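You operate a simulated robot arm through the tools that you are given. There is no shell and no other tool.

You are at the controls of a simulated two-armed robot. One attempt, no reset.

JOB
Shut the air off, turn the air dial to 3 bar and open air block and felt box.
Fine: the air valve is closed before either top is opened; the felt pad stays in its box.

Only the result counts: the job must be done as asked and must still hold three seconds after the hand-in. Knocking over, shifting, dropping, spilling or breaking anything else fails it.

ROBOT AND FRAMES
Two 7-joint arms with two-finger grippers on one trunk that stands fixed in place. Base frame: the origin is at the foot of the trunk, x ahead of it, y to its left, z up. Lengths are in mm, angles in degrees, forces in N, time in s.
The left shoulder is at [60, 216, 1356], the right one opposite. With the tool pointing down near the work surface each hand reaches from about 300 to 840 mm from the base axis, measured 20 degrees to its own side. Payload 3.43 kg a hand.
The TCP of each hand is the grasp point between the finger pads, 20 mm short of the fingertips. In the tool frame z runs along the fingers and y along their closing line. Largest opening 124 mm; the body of the gripper starts 93 mm behind the TCP.
Orientation is that of the tool frame in the base frame, as a unit quaternion [w, x, y, z]. With the fingers straight down and closing along the base's y, the tool's x points along the base's -x, its y along +y and its z along -z.

CONTROLS
- The arms move only by the tool apply_moves. It takes "left_moves", "right_moves" or both (then of equal length, played together; a hand with none holds still); each is text: rows parted by semicolons, each of 7 numbers parted by spaces: the shift along the tool's x, y, z in mm, then the turn, a rotation vector about the tool's x, y, z in degrees, then the gripper command, from -1 (fully open) to 1 (shut), values between in proportion. In form: x y z ax ay az jaw; .... A call has 1 to 20 rows; each row shifts and turns the commanded pose from where the row before left it, along the tool's axes as they then stand. Rows are played at 5 a second. More than 50 mm and 8.6 degrees between two rows, or a gripper value outside its range, and nothing of the call is played. A pose out of reach is approached as far as the arm can. The call stops where the force on the tool passes 40 N (or 10 N more than at its start, if that is more) or the arm is blocked; 0.2 s more then pass. The fingers move at their own pace (about 72 mm/s each) and stop on an object; they squeeze with about 45 N. The grip force told is the motor's: it shows also when the fingers shut on nothing. Time passes only in rows, and 0.2 s behind the last, so rows that do not move let the fingers close. It gives the time, the measured TCP pose, the force on the tool (base axes), the opening and the grip force at its end, in the units of the frame above (readings bear some noise), with the torque about the TCP (base axes, N m) and any sound that the robot's microphone picked up, and new pictures: "pictures" is both (left out), scene, wrist or none (wrist: the cameras of the hands that moved).
- Cameras (640 x 400 px; columns grow to the right, rows downward): "scene" is now at [175.1, 33.6, 1538.2]; the picture's right is [0.36, -0.93, 0.00], its down [-0.45, -0.17, -0.88] and it looks along [0.82, 0.31, -0.48] (base axes); focal length 272 px, centre (320, 200). "left" rides on the left gripper at [82, -14, -140] in its tool frame; the picture's right is [0.17, 0.99, 0.00], its down [-0.83, 0.14, -0.54] and it looks along [-0.53, 0.09, 0.84] (tool axes); focal length 243 px, centre (320, 200). "right" rides on the right gripper at [82, 14, -140] in its tool frame; the picture's right is [-0.17, 0.99, 0.00], its down [-0.83, -0.14, -0.54] and it looks along [-0.53, -0.09, 0.84] (tool axes); focal length 243 px, centre (320, 200).
- slide_trunk(by): slides the trunk up (or, below 0, down) by that many mm; the arms and the scene camera ride with it, the base frame stays. It gives what a move gives, with no picture.
- head_to(pan, tilt): turns the head with the scene camera to pan (to the left, within 80 degrees either way) and tilt (down, from -29 to 69), counted from straight ahead of the robot. It gives what a move gives, and a new picture of the scene camera.
- locate(camera, pixels): for up to 12 pixels [column, row] of the newest picture of that camera ("zoom" is the newest enlarged one), the place [x, y, z] in the base frame of the surface seen there, good to about 2 mm. No time passes.
- enlarge(camera, box): a new picture of the part [left, top, right, bottom] of that camera's present view, enlarged. No time passes.
- hand_in(): hands the job in; it is judged then, once.

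Leave the grippers open and the arms clear of the work at the hand-in unless told otherwise.

The tools are called after "Call:" as a command line: name --argument value ..., lists and objects as JSON in quotes. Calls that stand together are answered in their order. apply_moves: Moves the arms, as the interface text tells. Its arguments: {"type":"object","properties":{"left_moves":{"type":"string"},"right_moves":{"type":"string"},"pictures":{"type":"string","enum":["both","scene","wrist","none"]}},"required":[]} The other tools are called the same way: slide_trunk (by) slides the trunk up or down; head_to (pan, tilt) turns the head that bears the scene camera; locate (camera, pixels) gives the place of the surface under pixels of a picture; enlarge (camera, box) takes an enlarged picture of a part of a camera's view; hand_in () hands the job in.

At the start:

```text
time_s: 0.0
left_tool_pos: [405.0, 495.0, 1351.9]
left_tcp_rot: [0.0, 0.001, 1.0, 0.0]
left_contact_force: [-0.4, -1.0, -0.9]
left_wrist_torque: [0.0, -0.01, -0.02]
left_gripper_width: 123.9
left_finger_force: 0.1
right_tool_pos: [355.3, 1.8, 1388.0]
right_tcp_rot: [0.001, 0.0, 1.0, 0.0]
right_contact_force: [0.4, 0.7, 1.0]
right_wrist_torque: [0.01, 0.02, 0.0]
right_gripper_width: 123.7
right_finger_force: 0.0
trunk travel left (down, up): [-506.0, 84.0]
head pan, tilt: [20.9, 28.9]
```

scene: 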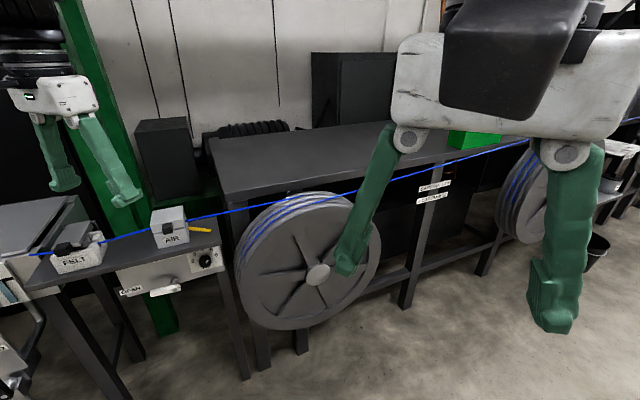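
right: 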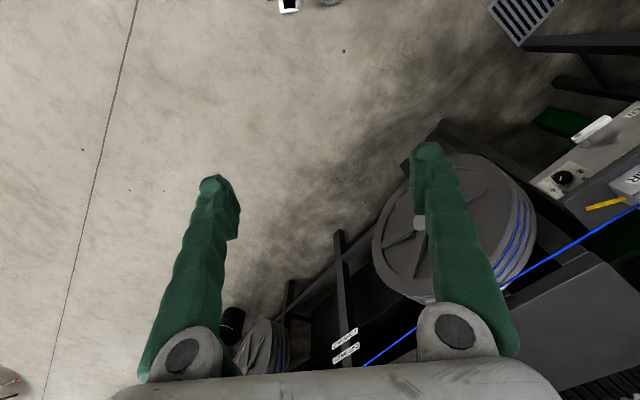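
left: 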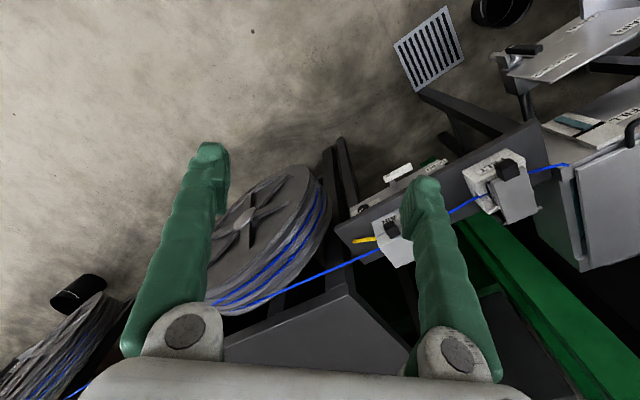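

I see the AIR block at about (170,225) with a yellow lever at (200,229), a dial panel at (205,260), and the FELT box at (78,258). I'll turn the head left to see these more centrally.

Call:
head_to --pan 50 --tilt 35

```text
time_s: 0.9
left_tool_pos: [405.3, 496.5, 1351.3]
left_tcp_rot: [0.0, 0.0, 1.0, 0.0]
left_contact_force: [0.1, 0.1, 0.2]
left_wrist_torque: [0.02, 0.0, 0.01]
left_gripper_width: 124.0
left_finger_force: 0.1
right_tool_pos: [355.1, 1.0, 1387.5]
right_tcp_rot: [0.0, 0.0, 1.0, -0.001]
right_contact_force: [0.3, 0.4, -0.7]
right_wrist_torque: [-0.01, 0.04, 0.04]
right_gripper_width: 124.2
right_finger_force: 0.1
trunk travel left (down, up): [-506.0, 84.0]
head pan, tilt: [50.0, 35.0]
```

scene: 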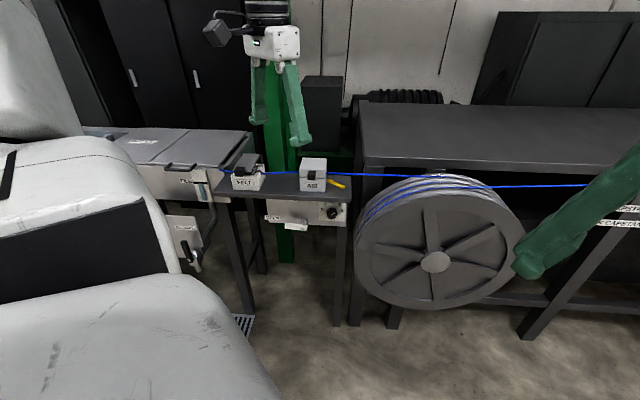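

The work is now at the centre: FELT box at (247,178), AIR block at (313,175), yellow lever (337,184), panel with dial at (333,211). I enlarge this part.

Call:
enlarge --camera "scene" --box '[210, 135, 370, 235]'

Call:
locate --camera "scene" --pixels '[[313, 162], [312, 176], [337, 184], [333, 211], [247, 162], [247, 182], [285, 187], [300, 215], [200, 140], [188, 245]]'

Call:
enlarge --camera "left" --box '[340, 100, 640, 287]'

```text
4.00 times, centred on (290, 185) of scene
```

zoom: 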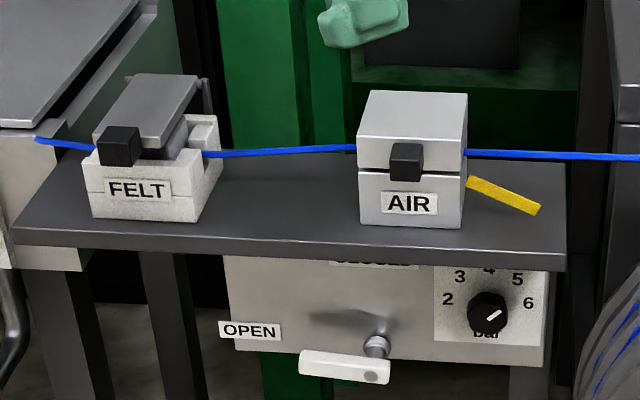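

```text
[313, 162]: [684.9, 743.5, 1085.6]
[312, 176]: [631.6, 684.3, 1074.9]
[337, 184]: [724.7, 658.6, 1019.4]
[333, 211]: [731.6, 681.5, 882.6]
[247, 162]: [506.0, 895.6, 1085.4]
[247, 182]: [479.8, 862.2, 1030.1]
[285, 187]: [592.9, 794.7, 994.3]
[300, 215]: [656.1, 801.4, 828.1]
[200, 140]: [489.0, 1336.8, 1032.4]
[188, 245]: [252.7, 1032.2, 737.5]
```

```text
2.13 times, centred on (490, 194) of left
```

zoom: 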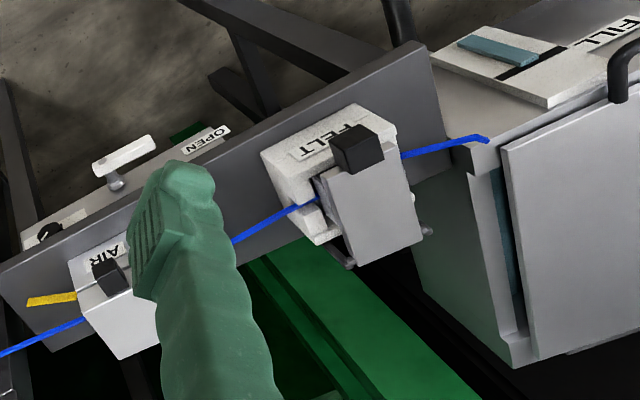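

Zoom again with a locate of many features: the AIR block's corners, latch, lever, dial centre, valve handle and labels.

Call:
enlarge --camera "scene" --box '[255, 150, 351, 210]'

Call:
locate --camera "zoom" --pixels '[[320, 30], [420, 100]]'

Call:
enlarge --camera "scene" --box '[255, 190, 351, 250]'

```text
6.67 times, centred on (303, 180) of scene
```

zoom: 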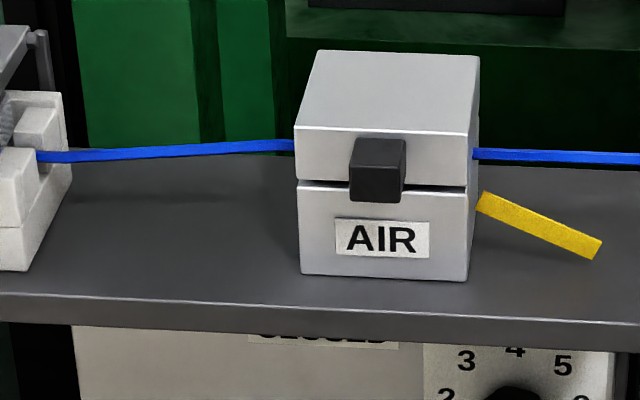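

```text
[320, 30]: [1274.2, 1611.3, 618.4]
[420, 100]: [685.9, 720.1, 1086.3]
```

```text
6.67 times, centred on (303, 220) of scene
```

zoom: 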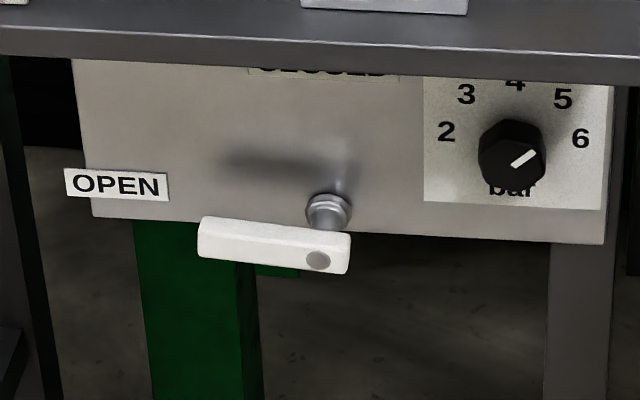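

The valve is the white handle pointing at OPEN; CLOSED is above (hidden under the shelf edge). The dial reads presently about 5.5 to 6. Before I lower the trunk I check what stands near the left arm by panning further.

Call:
head_to --pan 75 --tilt 45

```text
time_s: 1.8
left_tool_pos: [404.6, 494.4, 1353.3]
left_tcp_rot: [0.0, 0.0, 1.0, -0.001]
left_contact_force: [-0.1, -0.1, 0.4]
left_wrist_torque: [0.03, -0.01, -0.01]
left_gripper_width: 124.3
left_finger_force: 0.0
right_tool_pos: [354.9, 1.8, 1387.5]
right_tcp_rot: [0.0, 0.0, 1.0, 0.0]
right_contact_force: [0.3, 0.3, -0.2]
right_wrist_torque: [0.0, 0.02, -0.02]
right_gripper_width: 124.2
right_finger_force: 0.0
trunk travel left (down, up): [-506.0, 84.0]
head pan, tilt: [75.0, 45.0]
```

scene: 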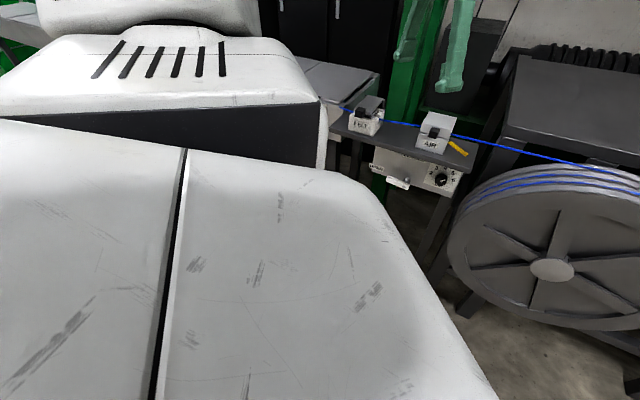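

The left arm fills this view. I locate the arm's edge points and machine/reel points to know clearances.

Call:
locate --camera "scene" --pixels '[[150, 15], [100, 200], [300, 300], [320, 140], [350, 75], [330, 120], [550, 270], [600, 90], [470, 250], [30, 30], [420, 320], [10, 25]]'

Call:
head_to --pan 0 --tilt 45

```text
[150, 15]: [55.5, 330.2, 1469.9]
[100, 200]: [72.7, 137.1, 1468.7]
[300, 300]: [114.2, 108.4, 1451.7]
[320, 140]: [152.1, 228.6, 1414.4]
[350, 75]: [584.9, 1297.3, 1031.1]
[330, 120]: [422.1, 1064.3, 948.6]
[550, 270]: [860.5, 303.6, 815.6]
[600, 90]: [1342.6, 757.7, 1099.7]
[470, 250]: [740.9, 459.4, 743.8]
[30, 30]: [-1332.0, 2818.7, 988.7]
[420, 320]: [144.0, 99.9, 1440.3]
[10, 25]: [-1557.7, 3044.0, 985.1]
```

```text
time_s: 3.3
left_tool_pos: [406.5, 494.5, 1351.4]
left_tcp_rot: [0.0, 0.001, 1.0, 0.0]
left_contact_force: [-0.7, 0.2, 0.6]
left_wrist_torque: [-0.02, 0.02, 0.0]
left_gripper_width: 124.1
left_finger_force: 0.1
right_tool_pos: [355.0, 0.5, 1387.8]
right_tcp_rot: [0.0, 0.0, 1.0, 0.0]
right_contact_force: [0.0, 0.5, 0.4]
right_wrist_torque: [0.02, 0.0, 0.02]
right_gripper_width: 123.9
right_finger_force: 0.0
trunk travel left (down, up): [-506.0, 84.0]
head pan, tilt: [0.0, 45.0]
```

scene: 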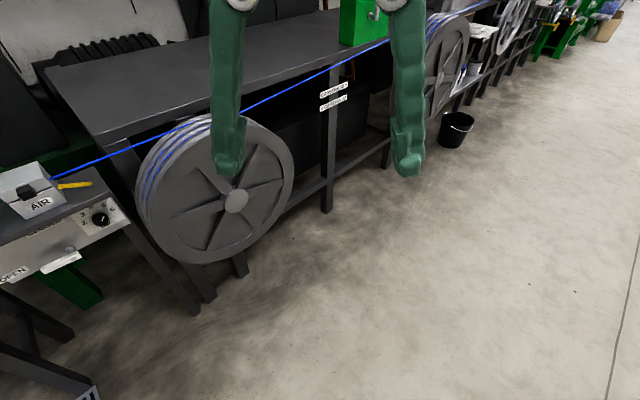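

The floor ahead and beneath both arms is clear and the bench line is 300 mm away from the left hand. I lower the trunk by 250 to see the panel more from the front.

Call:
slide_trunk --by -250

Call:
head_to --pan 48 --tilt 20

```text
time_s: 5.9
left_tool_pos: [404.4, 493.6, 1102.6]
left_tcp_rot: [0.0, 0.0, 1.0, 0.0]
left_contact_force: [-0.6, 0.2, -0.5]
left_wrist_torque: [0.0, -0.03, -0.02]
left_gripper_width: 123.7
left_finger_force: 0.0
right_tool_pos: [398.0, 3.0, 1076.1]
right_tcp_rot: [-0.114, 0.0, 0.994, 0.0]
right_contact_force: [-0.4, -0.9, 0.4]
right_wrist_torque: [0.0, 0.0, 0.0]
right_gripper_width: 124.1
right_finger_force: 0.0
trunk travel left (down, up): [-256.0, 334.0]
head pan, tilt: [0.0, 45.0]
```

```text
time_s: 7.0
left_tool_pos: [404.7, 495.5, 1102.0]
left_tcp_rot: [0.0, 0.0, 1.0, 0.0]
left_contact_force: [-0.1, 0.1, 0.2]
left_wrist_torque: [-0.01, -0.03, 0.02]
left_gripper_width: 123.9
left_finger_force: 0.1
right_tool_pos: [398.5, 0.8, 1076.2]
right_tcp_rot: [-0.114, 0.0, 0.993, 0.001]
right_contact_force: [0.5, 0.3, 0.1]
right_wrist_torque: [0.01, 0.02, -0.03]
right_gripper_width: 123.9
right_finger_force: 0.1
trunk travel left (down, up): [-256.0, 334.0]
head pan, tilt: [48.0, 20.0]
```

scene: 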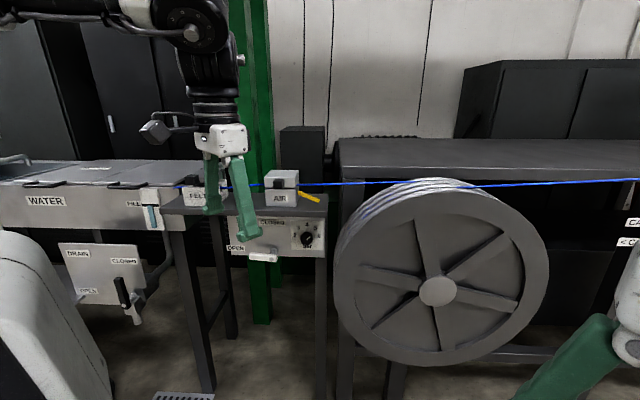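

Now the view is more frontal. I enlarge the AIR panel region (200..340, 160..270).

Call:
enlarge --camera "scene" --box '[216, 190, 344, 270]'

Call:
enlarge --camera "scene" --box '[40, 220, 200, 320]'

Call:
enlarge --camera "scene" --box '[170, 150, 330, 250]'

```text
5.00 times, centred on (280, 230) of scene
```

zoom: 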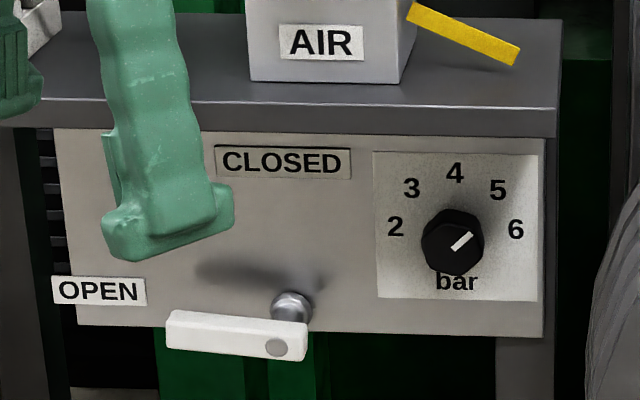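

```text
4.00 times, centred on (120, 270) of scene
```

zoom: 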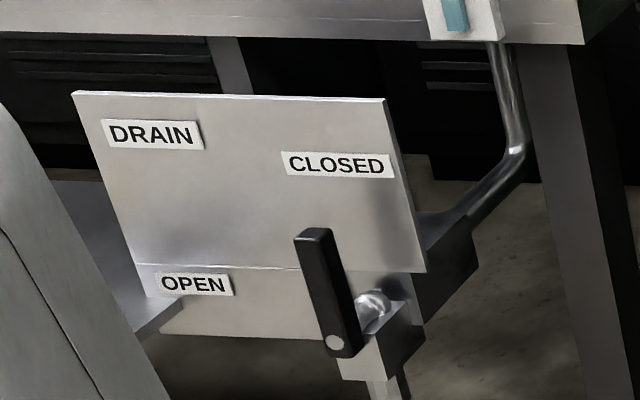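

```text
4.00 times, centred on (250, 200) of scene
```

zoom: 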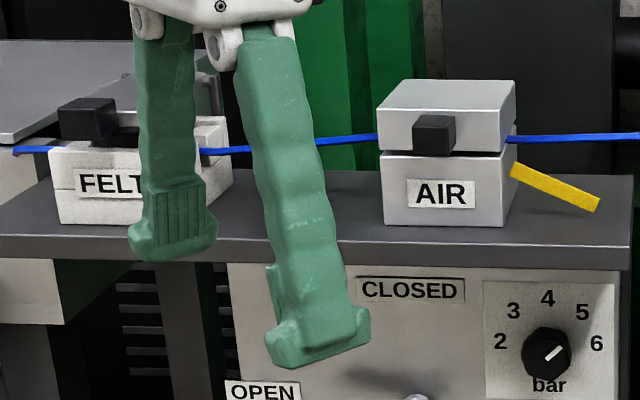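

I see the valve: white handle pointing to OPEN (pivot at zoom (290,305) in the first zoom), CLOSED above the pivot. Let me locate points on the panel, handle and dial.

Call:
enlarge --camera "scene" --box '[216, 190, 344, 270]'

Call:
locate --camera "zoom" --pixels '[[290, 305], [278, 347], [175, 330], [300, 340], [235, 325], [240, 220], [340, 290], [100, 292], [285, 162], [240, 335], [175, 350], [300, 355]]'

Call:
locate --camera "zoom" --pixels '[[452, 240], [462, 242], [470, 233], [396, 226], [411, 188], [455, 173], [497, 190], [516, 230], [440, 265], [480, 240], [465, 200], [535, 160]]'

Call:
locate --camera "zoom" --pixels '[[320, 40], [255, 70], [395, 80], [515, 55], [415, 12], [460, 30], [450, 112], [150, 120], [150, 95], [530, 125], [545, 30], [470, 80]]'

```text
5.00 times, centred on (280, 230) of scene
```

zoom: 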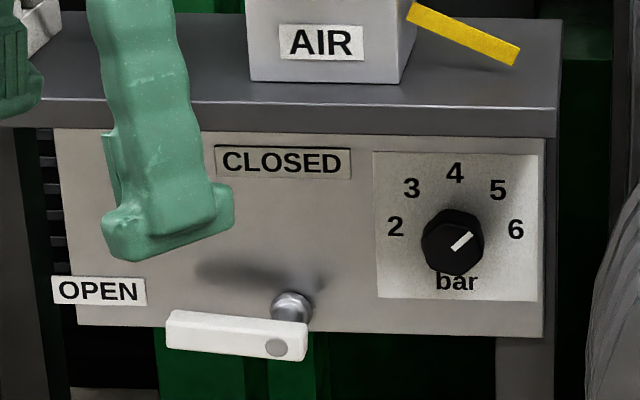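

```text
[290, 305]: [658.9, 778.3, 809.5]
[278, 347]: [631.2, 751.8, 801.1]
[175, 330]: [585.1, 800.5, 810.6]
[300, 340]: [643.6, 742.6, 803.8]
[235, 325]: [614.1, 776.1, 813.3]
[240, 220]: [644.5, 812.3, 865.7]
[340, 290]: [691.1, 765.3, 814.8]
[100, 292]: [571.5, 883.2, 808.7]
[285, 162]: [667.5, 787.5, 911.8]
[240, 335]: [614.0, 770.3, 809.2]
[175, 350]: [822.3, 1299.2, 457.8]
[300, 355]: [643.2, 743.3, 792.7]
```

```text
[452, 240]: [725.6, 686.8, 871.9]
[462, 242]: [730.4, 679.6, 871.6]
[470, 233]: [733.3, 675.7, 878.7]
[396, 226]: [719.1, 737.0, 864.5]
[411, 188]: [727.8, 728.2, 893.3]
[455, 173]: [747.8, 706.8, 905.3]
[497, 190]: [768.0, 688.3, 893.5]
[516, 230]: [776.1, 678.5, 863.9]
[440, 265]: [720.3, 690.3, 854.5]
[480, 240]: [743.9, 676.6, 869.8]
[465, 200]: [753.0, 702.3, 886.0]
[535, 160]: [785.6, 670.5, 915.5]
```

```text
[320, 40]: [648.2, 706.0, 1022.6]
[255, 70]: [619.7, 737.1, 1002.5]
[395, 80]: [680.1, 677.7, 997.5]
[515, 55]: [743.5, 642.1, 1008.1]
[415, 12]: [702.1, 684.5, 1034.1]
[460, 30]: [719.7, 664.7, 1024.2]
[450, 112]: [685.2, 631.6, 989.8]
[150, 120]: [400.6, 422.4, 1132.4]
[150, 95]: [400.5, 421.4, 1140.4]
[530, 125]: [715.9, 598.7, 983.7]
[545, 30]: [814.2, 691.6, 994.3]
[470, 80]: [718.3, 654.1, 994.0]
```

The panel faces the robot at 45° (x+y ≈ 1455). Dial pointer points about at 5, and the numerals stand 45° apart (2 at left, 4 up, 6 right). The valve pivot is at about s=-85, z=802 with CLOSED straight above. I first yaw the left hand by 45° to align with the bench, and look at the tops with its wrist camera.

Call:
apply_moves --left_moves "0 0 0 0 0 -7.5 -1; 0 0 0 0 0 -7.5 -1; 0 0 0 0 0 -7.5 -1; 0 0 0 0 0 -7.5 -1; 0 0 0 0 0 -7.5 -1; 0 0 0 0 0 -7.5 -1" --pictures "both"

```text
time_s: 8.4
left_tool_pos: [404.4, 495.4, 1102.1]
left_tcp_rot: [0.001, -0.383, 0.924, 0.0]
left_contact_force: [-0.2, -0.5, -0.4]
left_wrist_torque: [0.02, 0.0, -0.01]
left_gripper_width: 124.0
left_finger_force: 0.0
right_tool_pos: [397.8, 1.6, 1075.4]
right_tcp_rot: [-0.114, 0.001, 0.993, 0.001]
right_contact_force: [-0.5, -0.3, 0.3]
right_wrist_torque: [-0.03, -0.02, 0.05]
right_gripper_width: 124.4
right_finger_force: 0.1
trunk travel left (down, up): [-256.0, 334.0]
head pan, tilt: [48.0, 20.0]
```

scene: 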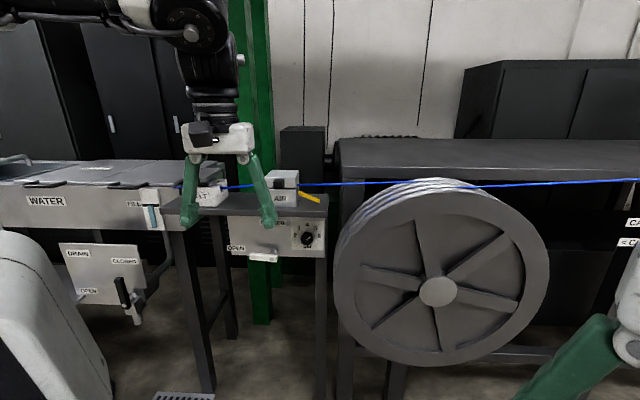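
left: 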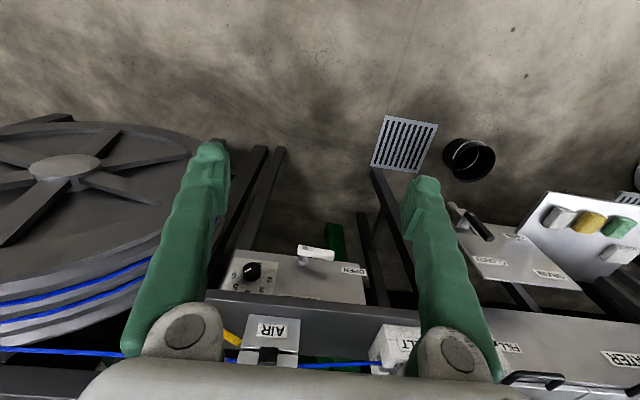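

The hand is aligned. In this wrist picture I see AIR (272,330), dial (252,271), handle (316,252), FELT (400,345). Now I pitch the left hand up to point horizontally at the panel while lowering and moving it forward, staying ~130 mm short of the shelf edge.

Call:
apply_moves --left_moves "-15 0 25 0 -8.18 0 -1; -11.2 0 26.8 0 -8.18 0 -1; -7.4 0 28.2 0 -8.18 0 -1; -3.3 0 28.9 0 -8.18 0 -1; 0.9 0 29.1 0 -8.18 0 -1; 5.1 0 28.7 0 -8.18 0 -1; 9.1 0 27.7 0 -8.18 0 -1; 12.9 0 26.1 0 -8.18 0 -1; 16.5 0 24.1 0 -8.18 0 -1; 19.8 0 21.4 0 -8.18 0 -1; 22.6 0 18.4 0 -8.18 0 -1; 0 0 0 0 0 0 -1" --pictures "both"

```text
time_s: 11.2
left_tool_pos: [399.6, 721.9, 834.3]
left_tcp_rot: [0.55, -0.28, 0.744, 0.256]
left_contact_force: [-0.1, 0.3, 0.6]
left_wrist_torque: [0.03, -0.02, -0.02]
left_gripper_width: 124.0
left_finger_force: 0.0
left hand out of reach, approached as far as the arm can: row 1, 2, 3, 4, 5, 6, 7, 9, 10, 11
right_tool_pos: [397.5, 3.0, 1074.7]
right_tcp_rot: [-0.114, 0.0, 0.993, 0.002]
right_contact_force: [-0.2, 0.3, 0.0]
right_wrist_torque: [-0.02, -0.02, 0.0]
right_gripper_width: 124.0
right_finger_force: 0.1
trunk travel left (down, up): [-256.0, 334.0]
head pan, tilt: [48.0, 20.0]
stopped in row 12 (left hand): the arm was blocked; the commanded pose is now the measured one
```

scene: 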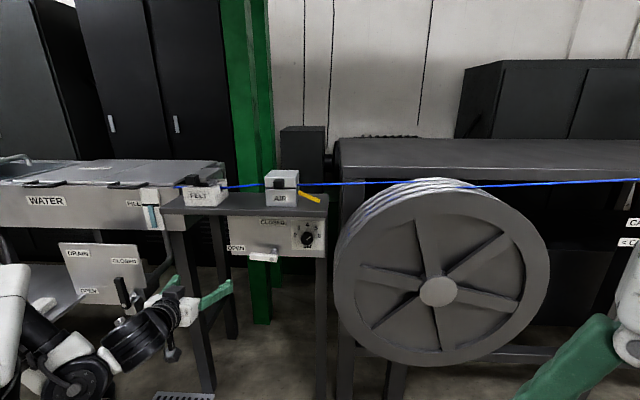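
left: 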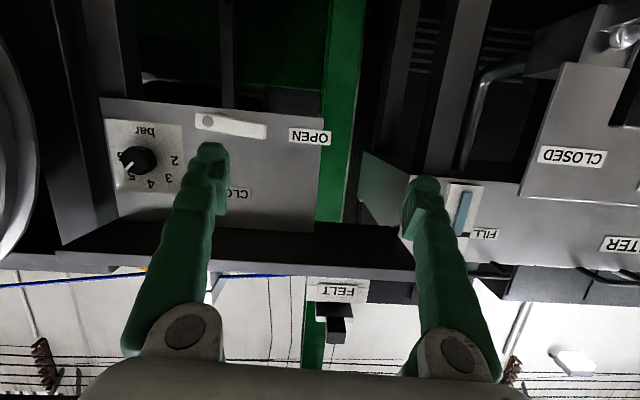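

The hand ended at (400,722,834): orientation nearly right but pushed aside to the left because the arm couldn't reach (too folded). No contact force. I now shift it along the bench to the right and forward, where the arm is more extended.

Call:
apply_moves --left_moves "-5.5 -23.6 13.7 0 0 0 -1; -5.5 -23.6 13.7 0 0 0 -1; -5.5 -23.6 13.7 0 0 0 -1; -5.5 -23.6 13.7 0 0 0 -1; -5.5 -23.6 13.7 0 0 0 -1; -5.5 -23.6 13.7 0 0 0 -1" --pictures "both"

```text
time_s: 12.6
left_tool_pos: [560.8, 684.0, 832.4]
left_tcp_rot: [0.55, -0.28, 0.744, 0.257]
left_contact_force: [-0.2, 1.5, -0.1]
left_wrist_torque: [0.0, -0.03, 0.04]
left_gripper_width: 123.8
left_finger_force: 0.0
right_tool_pos: [398.5, 2.0, 1076.2]
right_tcp_rot: [-0.113, 0.0, 0.994, 0.001]
right_contact_force: [-0.6, -0.7, -0.4]
right_wrist_torque: [-0.02, -0.01, 0.02]
right_gripper_width: 124.2
right_finger_force: 0.0
trunk travel left (down, up): [-256.0, 334.0]
head pan, tilt: [48.0, 20.0]
```

scene: 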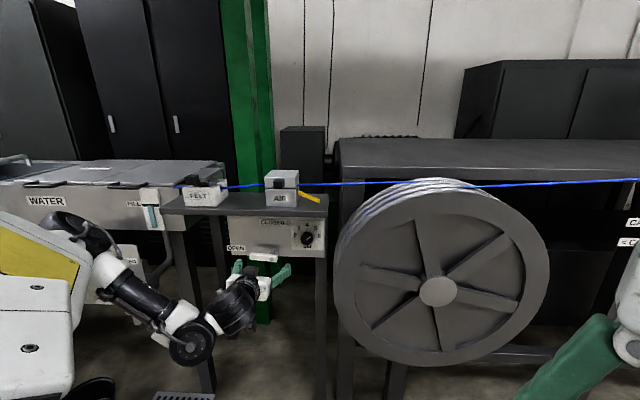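
left: 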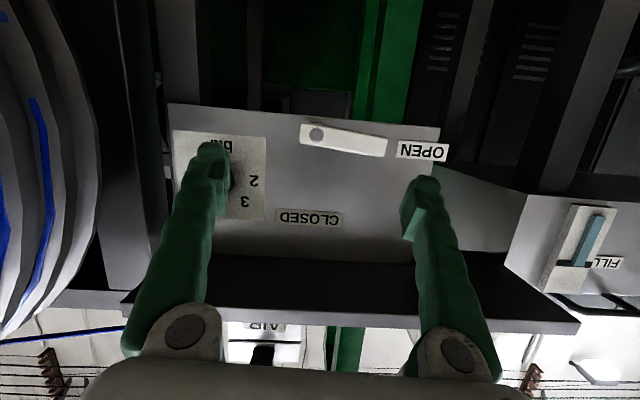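

Now it's at (561,684,832), s≈-87, about 150 mm from the panel, well aligned; the white handle is at (340,138) in the wrist picture. Next I level the pitch (15°) and lower to the handle height.

Call:
apply_moves --left_moves "0 0 0 0 -7.65 0 -1; 0 0 0 0 -7.65 0 -1; 0 0 0 0 0 0 -1" --pictures "wrist"

```text
time_s: 13.4
left_tool_pos: [596.5, 642.7, 832.7]
left_tcp_rot: [0.63, -0.233, 0.701, 0.238]
left_contact_force: [-1.9, -0.7, -4.0]
left_wrist_torque: [0.22, -0.29, -0.11]
left_gripper_width: 123.9
left_finger_force: 0.1
left hand out of reach, approached as far as the arm can: row 1, 2
right_tool_pos: [396.8, 1.2, 1076.1]
right_tcp_rot: [-0.112, 0.001, 0.994, 0.001]
right_contact_force: [-0.4, 1.0, -0.7]
right_wrist_torque: [0.04, -0.07, 0.04]
right_gripper_width: 123.9
right_finger_force: 0.0
trunk travel left (down, up): [-256.0, 334.0]
head pan, tilt: [48.0, 20.0]
```

left: 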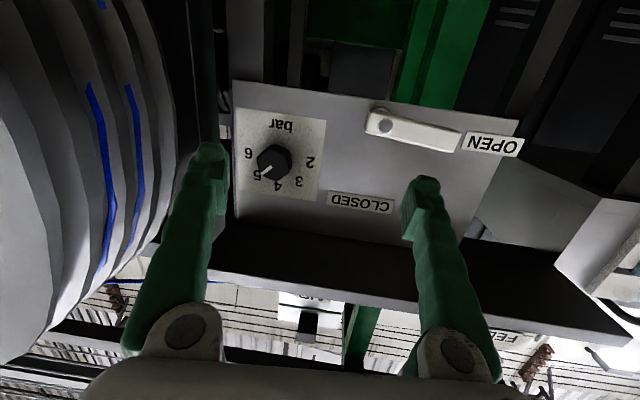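

The arm again hits a wrist limit when levelled. Lowering the trunk further should ease the wrist bend. I first check where the elbow and forearm are, and what's beneath.

Call:
head_to --pan 60 --tilt 35

```text
time_s: 14.2
left_tool_pos: [598.6, 644.4, 837.7]
left_tcp_rot: [0.634, -0.234, 0.698, 0.237]
left_contact_force: [-0.7, -0.4, 0.7]
left_wrist_torque: [0.04, -0.01, 0.0]
left_gripper_width: 123.7
left_finger_force: 0.0
right_tool_pos: [398.0, 1.2, 1075.8]
right_tcp_rot: [-0.114, 0.0, 0.993, 0.001]
right_contact_force: [0.0, 0.4, 0.0]
right_wrist_torque: [-0.01, 0.01, -0.01]
right_gripper_width: 124.0
right_finger_force: 0.1
trunk travel left (down, up): [-256.0, 334.0]
head pan, tilt: [60.0, 35.0]
```

scene: 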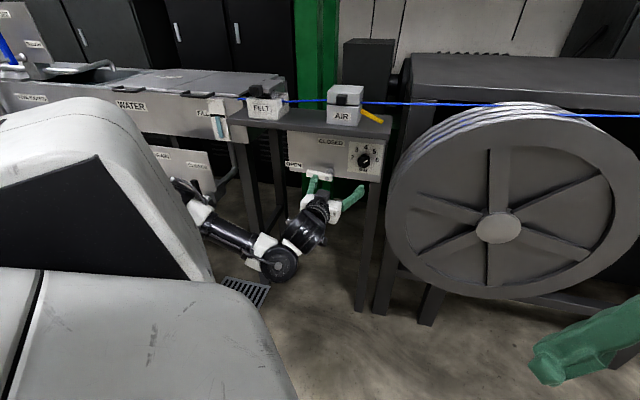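

Call:
locate --camera "scene" --pixels '[[180, 190], [205, 215], [240, 235], [278, 262], [310, 225], [340, 200], [100, 150], [200, 270], [195, 175], [150, 160], [265, 245]]'

```text
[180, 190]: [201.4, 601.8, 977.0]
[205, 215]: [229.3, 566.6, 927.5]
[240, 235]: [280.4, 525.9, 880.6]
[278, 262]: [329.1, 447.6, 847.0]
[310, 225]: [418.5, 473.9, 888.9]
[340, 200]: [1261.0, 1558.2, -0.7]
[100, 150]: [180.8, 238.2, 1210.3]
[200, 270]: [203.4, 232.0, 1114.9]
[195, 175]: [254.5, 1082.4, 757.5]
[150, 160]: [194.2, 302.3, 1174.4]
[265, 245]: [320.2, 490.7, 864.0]
```

The elbow is near (200,600,977), the wrist at (329,448,847); nothing stands beneath or near them (drain valve is at y≈1030). I lower the trunk by 150, then bring the hand back up.

Call:
slide_trunk --by -150

```text
time_s: 16.0
left_tool_pos: [561.2, 682.7, 683.6]
left_tcp_rot: [0.644, -0.244, 0.663, 0.292]
left_contact_force: [0.4, -0.9, 0.8]
left_wrist_torque: [-0.04, -0.02, 0.0]
left_gripper_width: 124.3
left_finger_force: 0.0
right_tool_pos: [434.7, 1.3, 876.7]
right_tcp_rot: [-0.176, 0.001, 0.984, 0.003]
right_contact_force: [-0.4, -0.4, -0.8]
right_wrist_torque: [0.0, 0.01, 0.02]
right_gripper_width: 124.0
right_finger_force: 0.1
trunk travel left (down, up): [-106.0, 484.0]
head pan, tilt: [60.0, 35.0]
```

The hand is now level at (561,683,684), 150 mm before the panel. I raise it 118 mm and shift 45 mm to the left, then roll so that the fingers close vertically.

Call:
apply_moves --left_moves "-29.5 12.5 0 0 0 0 -1; -29.5 12.5 0 0 0 0 -1; -29.5 12.5 0 0 0 0 -1; -29.5 12.5 0 0 0 0 -1" --pictures "wrist"

```text
time_s: 17.0
left_tool_pos: [533.5, 713.0, 808.2]
left_tcp_rot: [0.645, -0.244, 0.664, 0.291]
left_contact_force: [0.1, -0.9, 0.1]
left_wrist_torque: [-0.03, 0.0, 0.01]
left_gripper_width: 123.9
left_finger_force: 0.2
right_tool_pos: [434.6, 1.5, 876.8]
right_tcp_rot: [-0.176, 0.0, 0.984, 0.003]
right_contact_force: [0.2, 0.3, 0.3]
right_wrist_torque: [0.01, 0.0, 0.0]
right_gripper_width: 123.8
right_finger_force: 0.1
trunk travel left (down, up): [-106.0, 484.0]
head pan, tilt: [60.0, 35.0]
```

left: 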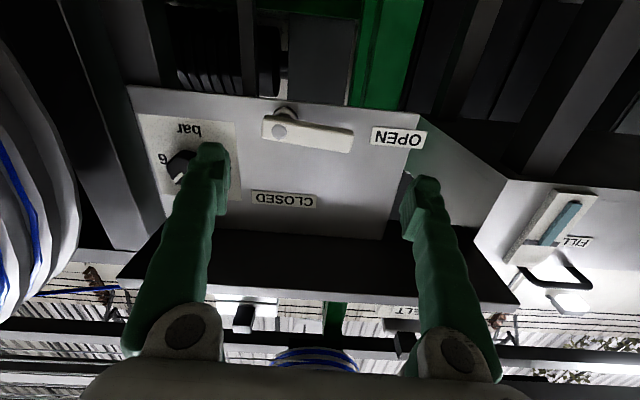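

Level and reachable: (533,713,808). Handle at (310,130) in the wrist image. Now I roll by -94° about the tool axis so the fingers close vertically, with jaws half open.

Call:
apply_moves --left_moves "0 0 0 0 0 -7.85 -0.5; 0 0 0 0 0 -7.85 -0.3; 0 0 0 0 0 -7.85 0; 0 0 0 0 0 -7.85 0; 0 0 0 0 0 -7.85 0; 0 0 0 0 0 -7.85 0; 0 0 0 0 0 -7.85 0; 0 0 0 0 0 -7.85 0; 0 0 0 0 0 -7.85 0; 0 0 0 0 0 -7.85 0; 0 0 0 0 0 -7.85 0; 0 0 0 0 0 -7.85 0; 0 0 0 0 0 0 0" --pictures "both"

```text
time_s: 19.8
left_tool_pos: [532.9, 713.2, 803.5]
left_tcp_rot: [-0.652, 0.652, -0.272, 0.275]
left_contact_force: [-0.6, -0.1, 0.3]
left_wrist_torque: [-0.04, 0.03, 0.0]
left_gripper_width: 62.0
left_finger_force: 0.1
right_tool_pos: [435.6, 1.8, 876.7]
right_tcp_rot: [-0.176, 0.0, 0.984, 0.002]
right_contact_force: [-0.7, 0.2, -0.2]
right_wrist_torque: [0.0, 0.02, 0.0]
right_gripper_width: 124.1
right_finger_force: 0.1
trunk travel left (down, up): [-106.0, 484.0]
head pan, tilt: [60.0, 35.0]
```

scene: 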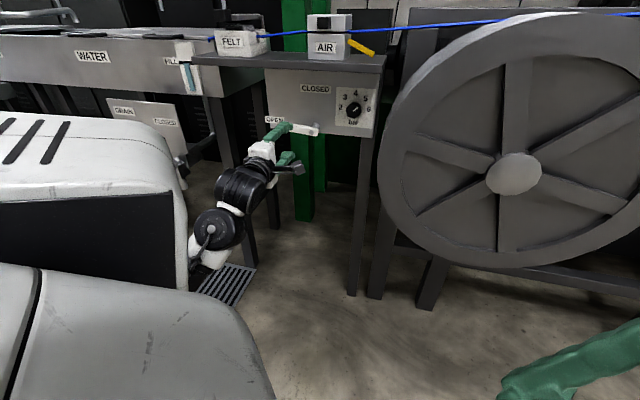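
left: 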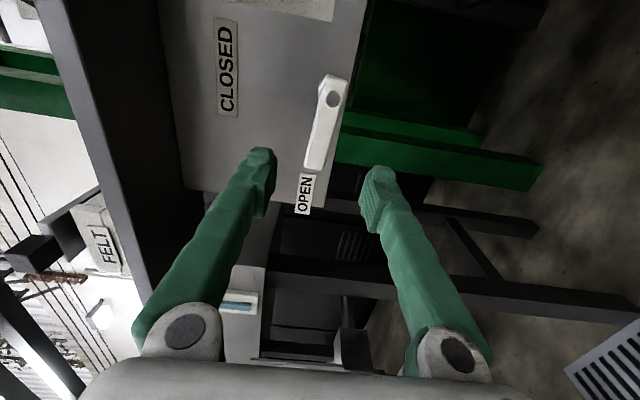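

The fingers now close vertically, with the handle at (325,125) between the finger tips' lines. I locate the handle with the wrist camera.

Call:
locate --camera "left" --pixels '[[334, 98], [333, 78], [343, 82], [320, 83], [308, 165], [325, 168], [318, 130], [328, 130], [342, 110], [225, 100], [303, 195], [250, 130]]'

Call:
enlarge --camera "left" --box '[240, 50, 400, 150]'

```text
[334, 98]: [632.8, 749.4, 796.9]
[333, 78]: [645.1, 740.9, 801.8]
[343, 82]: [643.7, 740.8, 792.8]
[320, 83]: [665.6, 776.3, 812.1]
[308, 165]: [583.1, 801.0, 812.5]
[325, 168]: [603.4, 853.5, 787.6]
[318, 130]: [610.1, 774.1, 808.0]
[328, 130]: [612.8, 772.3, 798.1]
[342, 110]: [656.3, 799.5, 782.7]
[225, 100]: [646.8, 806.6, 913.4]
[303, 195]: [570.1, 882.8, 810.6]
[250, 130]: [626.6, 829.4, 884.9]
```

```text
4.00 times, centred on (320, 100) of left
```

zoom: 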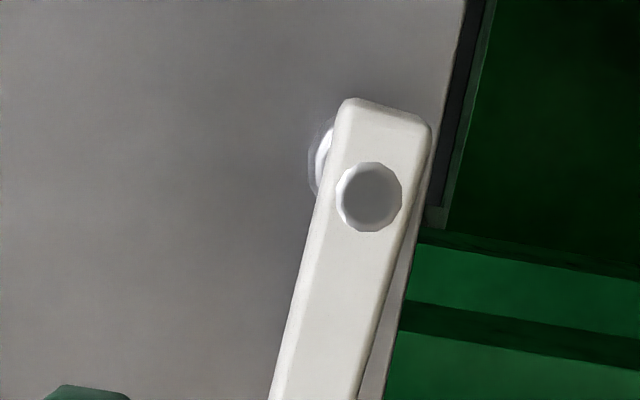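

Handle centre line is at z≈800 at s=-127, its front face at d≈977 (TCP now at d=881). I advance 104 mm straight in with jaws at 62 mm, handle between the fingers.

Call:
apply_moves --left_moves "0 2.5 26 0 0 0 0; 0 0 26 0 0 0 0; 0 0 26 0 0 0 0; 0 0 26 0 0 0 0; 0 0 0 0 0 0 0" --pictures "both"

```text
time_s: 21.0
left_tool_pos: [606.7, 787.0, 803.4]
left_tcp_rot: [0.653, -0.651, 0.273, -0.274]
left_contact_force: [-0.6, 0.1, -0.4]
left_wrist_torque: [0.0, 0.01, -0.04]
left_gripper_width: 62.2
left_finger_force: 0.2
right_tool_pos: [435.6, 0.9, 876.3]
right_tcp_rot: [-0.176, 0.001, 0.984, 0.003]
right_contact_force: [0.4, -0.1, -0.3]
right_wrist_torque: [0.02, 0.0, 0.02]
right_gripper_width: 124.1
right_finger_force: 0.1
trunk travel left (down, up): [-106.0, 484.0]
head pan, tilt: [60.0, 35.0]
```

scene: 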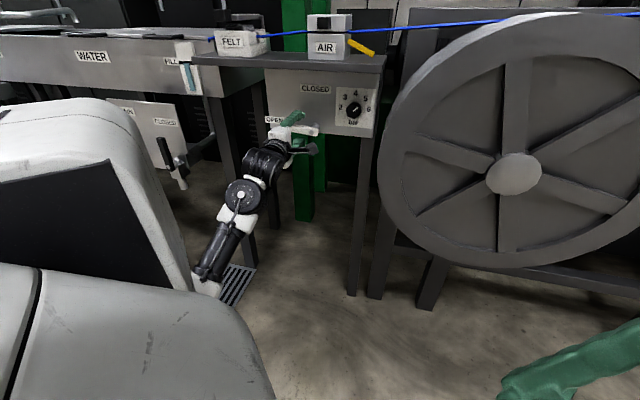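
left: 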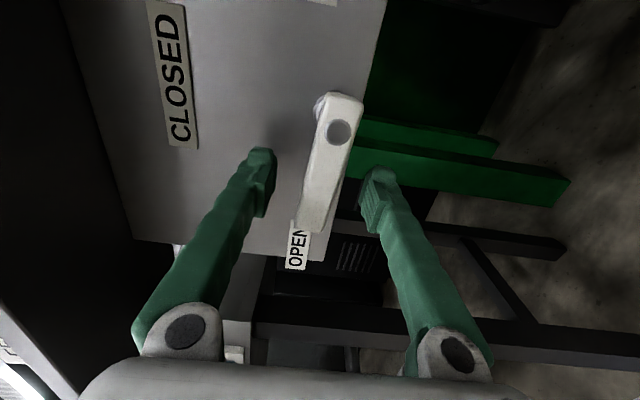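

The handle sits between the fingers at (325,165). I close on it.

Call:
apply_moves --left_moves "0 0 0 0 0 0 1; 0 0 0 0 0 0 1; 0 0 0 0 0 0 1; 0 0 0 0 0 0 1" --pictures "wrist"

```text
time_s: 22.0
left_tool_pos: [606.6, 786.9, 803.9]
left_tcp_rot: [0.652, -0.652, 0.274, -0.273]
left_contact_force: [5.7, 6.7, 7.8]
left_wrist_torque: [0.7, 0.56, 0.02]
left_gripper_width: 22.5
left_finger_force: 44.8
right_tool_pos: [434.5, 1.3, 875.5]
right_tcp_rot: [-0.176, 0.001, 0.984, 0.003]
right_contact_force: [0.1, -0.3, -0.4]
right_wrist_torque: [0.0, -0.01, -0.02]
right_gripper_width: 124.1
right_finger_force: 0.1
trunk travel left (down, up): [-106.0, 484.0]
head pan, tilt: [60.0, 35.0]
```

left: 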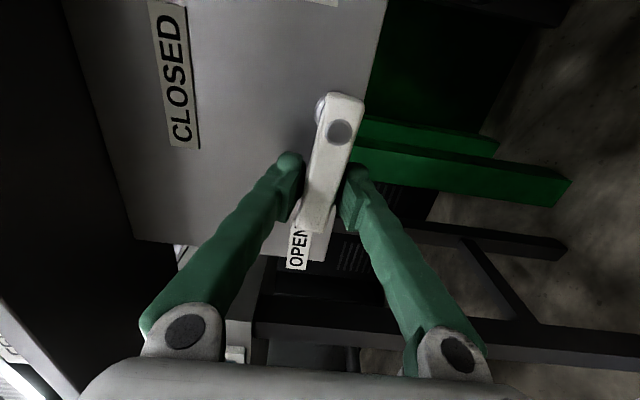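

Gripped: 22.5 mm at 45 N. Now I swing the handle about its pivot clockwise (up), 5 rows of 8°.

Call:
apply_moves --left_moves "1.06 -6.15 0 0 0 8 1; 1.06 -6.15 0 0 0 8 1; 1.06 -6.15 0 0 0 8 1; 1.06 -6.15 0 0 0 8 1; 1.06 -6.15 0 0 0 8 1" --pictures "both"

```text
time_s: 23.2
left_tool_pos: [613.6, 779.4, 828.2]
left_tcp_rot: [0.705, -0.521, 0.481, -0.033]
left_contact_force: [-32.1, -0.3, -16.5]
left_wrist_torque: [0.55, 0.96, 0.26]
left_gripper_width: 21.2
left_finger_force: 44.5
right_tool_pos: [434.3, 1.9, 875.8]
right_tcp_rot: [-0.176, 0.001, 0.984, 0.002]
right_contact_force: [-0.6, 0.6, 1.0]
right_wrist_torque: [0.0, 0.01, 0.0]
right_gripper_width: 124.0
right_finger_force: 0.2
trunk travel left (down, up): [-106.0, 484.0]
head pan, tilt: [60.0, 35.0]
```

scene: 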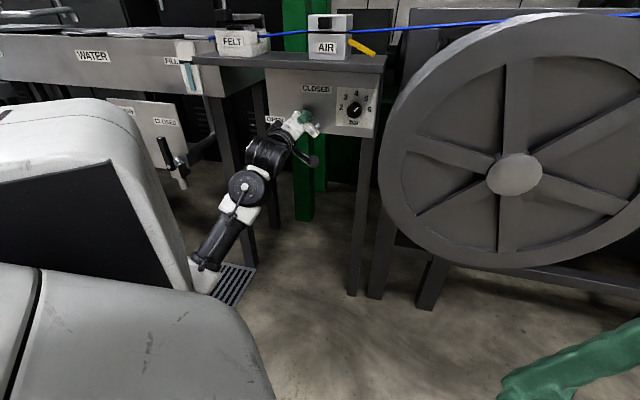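
left: 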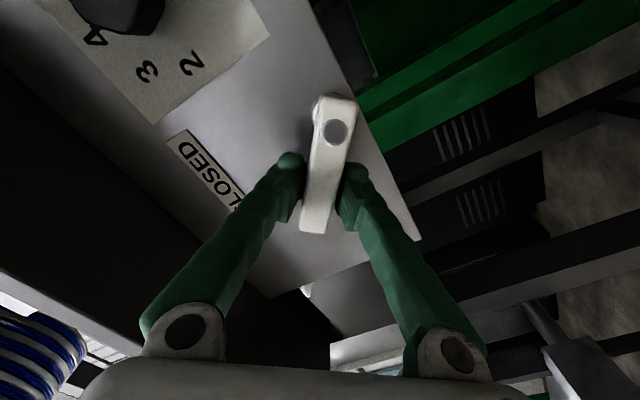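

Handle has turned ~40° toward CLOSED; resistance force 36 N. I continue slowly with a slight relief outward.

Call:
apply_moves --left_moves "1.06 -6.15 -0.5 0 0 8 1; 1.06 -6.15 -0.5 0 0 8 1; 1.06 -6.15 0 0 0 8 1" --pictures "wrist"

```text
time_s: 24.0
left_tool_pos: [626.9, 768.4, 839.5]
left_tcp_rot: [0.699, -0.408, 0.576, 0.114]
left_contact_force: [-16.1, 21.9, -5.8]
left_wrist_torque: [0.42, 1.3, 0.2]
left_gripper_width: 22.0
left_finger_force: 45.2
right_tool_pos: [434.4, 4.3, 875.7]
right_tcp_rot: [-0.176, 0.001, 0.984, 0.001]
right_contact_force: [-0.2, 0.9, 0.7]
right_wrist_torque: [0.0, 0.0, -0.02]
right_gripper_width: 123.8
right_finger_force: 0.0
trunk travel left (down, up): [-106.0, 484.0]
head pan, tilt: [60.0, 35.0]
```

left: 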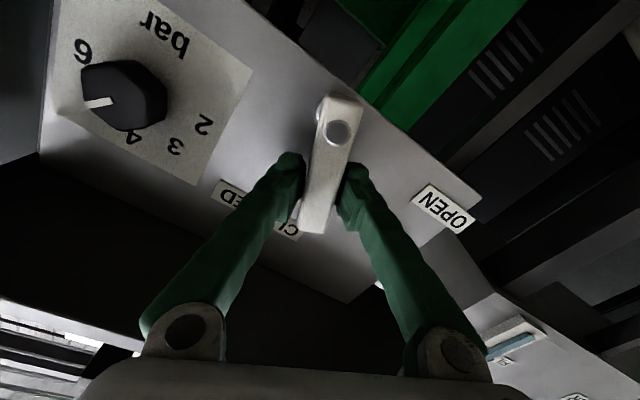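

Now the handle is at ~112° (needs ~90°, CLOSED). Continue three more rows.

Call:
apply_moves --left_moves "1.06 -6.15 0 0 0 8 1; 1.06 -6.15 0 0 0 8 1; 1.06 -6.15 0 0 0 8 1" --pictures "wrist"

```text
time_s: 24.8
left_tool_pos: [636.7, 757.0, 843.1]
left_tcp_rot: [0.659, -0.282, 0.647, 0.257]
left_contact_force: [-11.0, 32.6, 0.0]
left_wrist_torque: [0.73, 0.31, 0.2]
left_gripper_width: 21.8
left_finger_force: 44.8
right_tool_pos: [434.9, 3.7, 876.6]
right_tcp_rot: [-0.176, 0.001, 0.984, 0.001]
right_contact_force: [0.1, 0.4, -0.9]
right_wrist_torque: [0.01, -0.04, -0.01]
right_gripper_width: 124.1
right_finger_force: 0.1
trunk travel left (down, up): [-106.0, 484.0]
head pan, tilt: [60.0, 35.0]
```

left: 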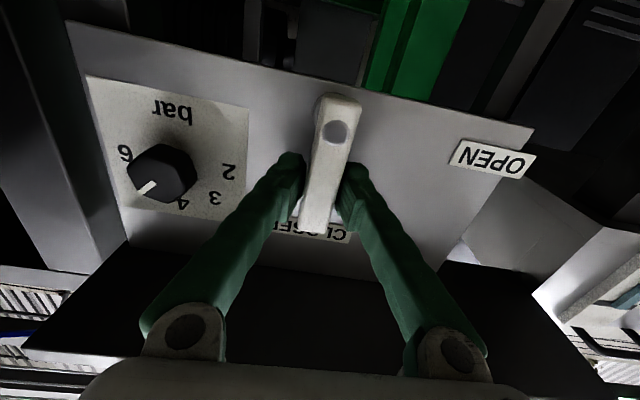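

The handle now points up to CLOSED. I locate its screw (336,130) and end (315,225) to measure the angle.

Call:
locate --camera "left" --pixels '[[336, 131], [322, 200], [303, 228], [330, 232], [345, 100], [320, 98], [470, 155], [515, 163], [345, 235], [275, 228]]'

Call:
enlarge --camera "left" --box '[240, 80, 400, 260]'

```text
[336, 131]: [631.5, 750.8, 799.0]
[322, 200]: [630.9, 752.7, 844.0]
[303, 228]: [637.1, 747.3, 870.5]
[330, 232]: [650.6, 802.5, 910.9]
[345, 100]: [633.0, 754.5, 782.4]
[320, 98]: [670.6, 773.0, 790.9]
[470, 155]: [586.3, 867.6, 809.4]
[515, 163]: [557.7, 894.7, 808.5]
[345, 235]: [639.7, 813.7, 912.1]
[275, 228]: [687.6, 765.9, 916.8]
```

```text
2.22 times, centred on (320, 170) of left
```

zoom: 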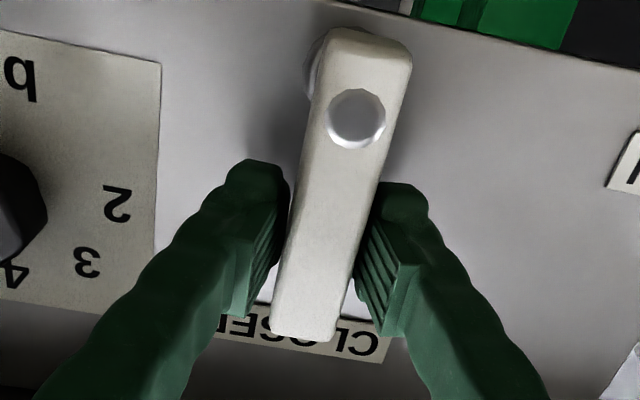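

The handle stands at about 92°. I turn a few degrees more to reach the stop.

Call:
apply_moves --left_moves "0.5 -3.1 0 0 0 4 1; 0 0 0 0 0 0 1" --pictures "none"

```text
time_s: 25.4
left_tool_pos: [637.1, 756.6, 841.7]
left_tcp_rot: [0.65, -0.263, 0.656, 0.279]
left_contact_force: [-23.2, 34.1, -2.1]
left_wrist_torque: [-0.49, -0.27, 0.49]
left_gripper_width: 21.2
left_finger_force: 45.1
right_tool_pos: [433.3, 5.1, 876.0]
right_tcp_rot: [-0.176, 0.0, 0.984, 0.001]
right_contact_force: [0.0, 0.2, -0.8]
right_wrist_torque: [0.0, -0.02, 0.02]
right_gripper_width: 123.8
right_finger_force: 0.2
trunk travel left (down, up): [-106.0, 484.0]
head pan, tilt: [60.0, 35.0]
```

It's at the stop (moved only 0.6 mm, force rose to 41 N). I relax the push and open the jaws.

Call:
apply_moves --left_moves "-0.5 3.1 0 0 0 -4 1; 0 0 0 0 0 0 0; 0 0 0 0 0 0 0; 0 0 0 0 0 0 0" --pictures "both"

```text
time_s: 26.4
left_tool_pos: [639.5, 751.9, 841.1]
left_tcp_rot: [0.659, -0.28, 0.649, 0.257]
left_contact_force: [0.0, 0.3, 0.2]
left_wrist_torque: [-0.02, 0.01, -0.01]
left_gripper_width: 61.9
left_finger_force: 0.0
right_tool_pos: [435.0, 2.3, 875.2]
right_tcp_rot: [-0.176, 0.0, 0.984, 0.002]
right_contact_force: [-0.1, 0.6, -0.2]
right_wrist_torque: [-0.03, -0.02, -0.01]
right_gripper_width: 124.1
right_finger_force: 0.0
trunk travel left (down, up): [-106.0, 484.0]
head pan, tilt: [60.0, 35.0]
```

scene: 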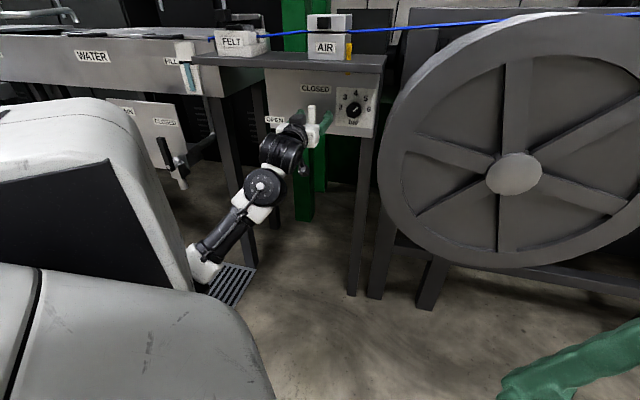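
left: 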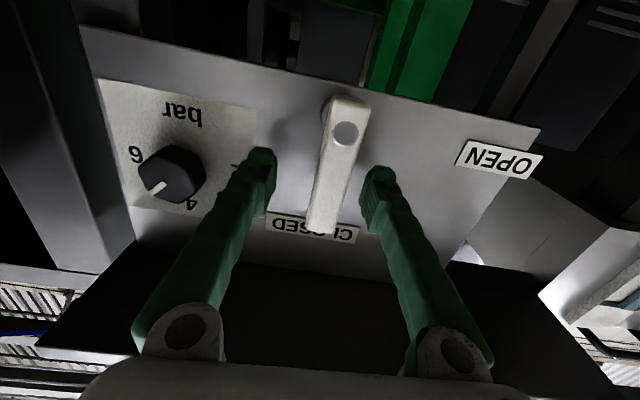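

The valve handle stays pointing at CLOSED, and the yellow streamer at the AIR block has dropped — the air is off. Now I back off 60 mm and move right in front of the dial (s=28, z=865).

Call:
apply_moves --left_moves "0 0 -20 0 0 0 0; 0 0 -20 0 0 0 0; 0 0 -20 0 0 0 0; -4 -21.6 0 0 0 0 -0.3; -4 -21.6 0 0 0 0 -0.3; -4 -21.6 0 0 0 0 -0.3; -4 -21.6 0 0 0 0 -0.3; -3.7 -21.6 0 0 0 0 -0.3; 0 0 0 0 0 0 -0.3" --pictures "both"

```text
time_s: 28.4
left_tool_pos: [673.3, 632.8, 866.1]
left_tcp_rot: [0.66, -0.279, 0.65, 0.256]
left_contact_force: [0.2, 0.1, 0.5]
left_wrist_torque: [0.01, -0.05, -0.02]
left_gripper_width: 80.5
left_finger_force: 0.1
right_tool_pos: [434.8, 1.9, 876.2]
right_tcp_rot: [-0.176, 0.0, 0.984, 0.003]
right_contact_force: [0.2, -0.3, -0.6]
right_wrist_torque: [-0.01, 0.0, -0.01]
right_gripper_width: 124.1
right_finger_force: 0.1
trunk travel left (down, up): [-106.0, 484.0]
head pan, tilt: [60.0, 35.0]
```

scene: 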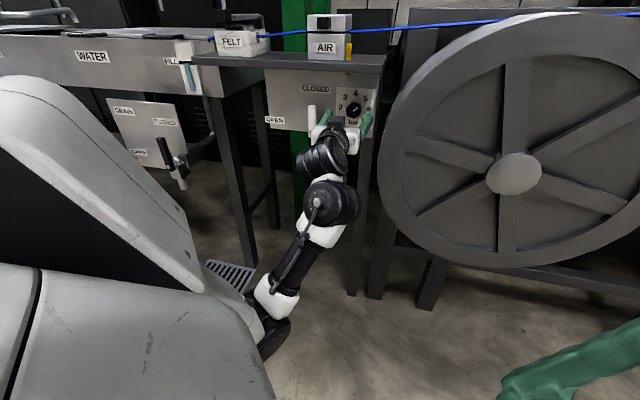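
left: 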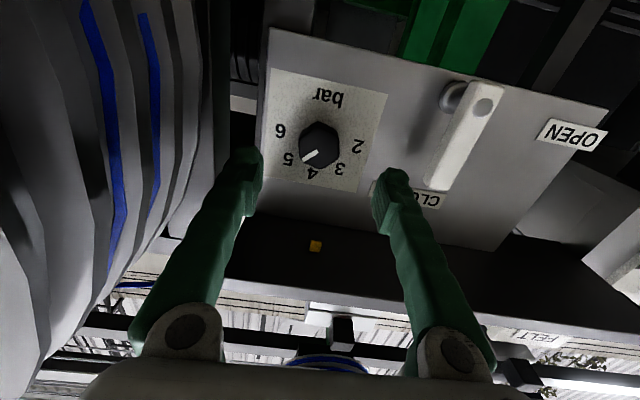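

At (673,633,866), straight before the dial; the knob is at (318,147) with the pointer toward 5. I enlarge and locate the knob.

Call:
enlarge --camera "left" --box '[256, 80, 384, 200]'

Call:
locate --camera "left" --pixels '[[318, 147], [303, 160], [313, 152], [335, 140], [300, 143], [320, 125], [320, 165], [279, 131], [288, 159], [313, 173], [339, 170], [357, 147]]'

```text
3.33 times, centred on (320, 140) of left
```

zoom: 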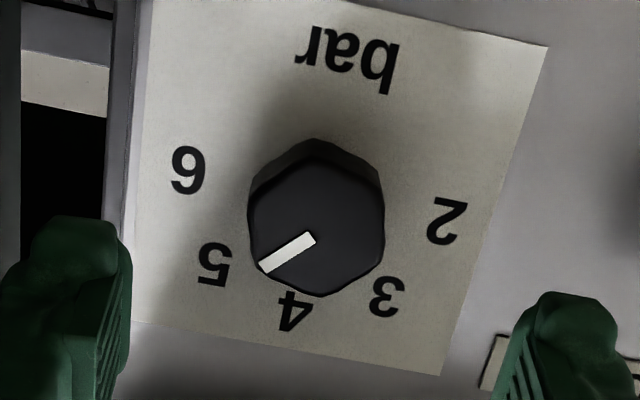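

```text
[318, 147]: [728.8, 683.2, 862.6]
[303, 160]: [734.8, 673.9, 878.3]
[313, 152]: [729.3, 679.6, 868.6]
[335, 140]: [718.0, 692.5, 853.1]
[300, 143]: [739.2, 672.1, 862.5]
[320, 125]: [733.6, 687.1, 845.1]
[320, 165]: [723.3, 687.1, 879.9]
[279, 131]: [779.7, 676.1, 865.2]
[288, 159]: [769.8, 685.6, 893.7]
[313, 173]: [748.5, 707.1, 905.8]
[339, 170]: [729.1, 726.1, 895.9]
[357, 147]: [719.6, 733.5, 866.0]
```

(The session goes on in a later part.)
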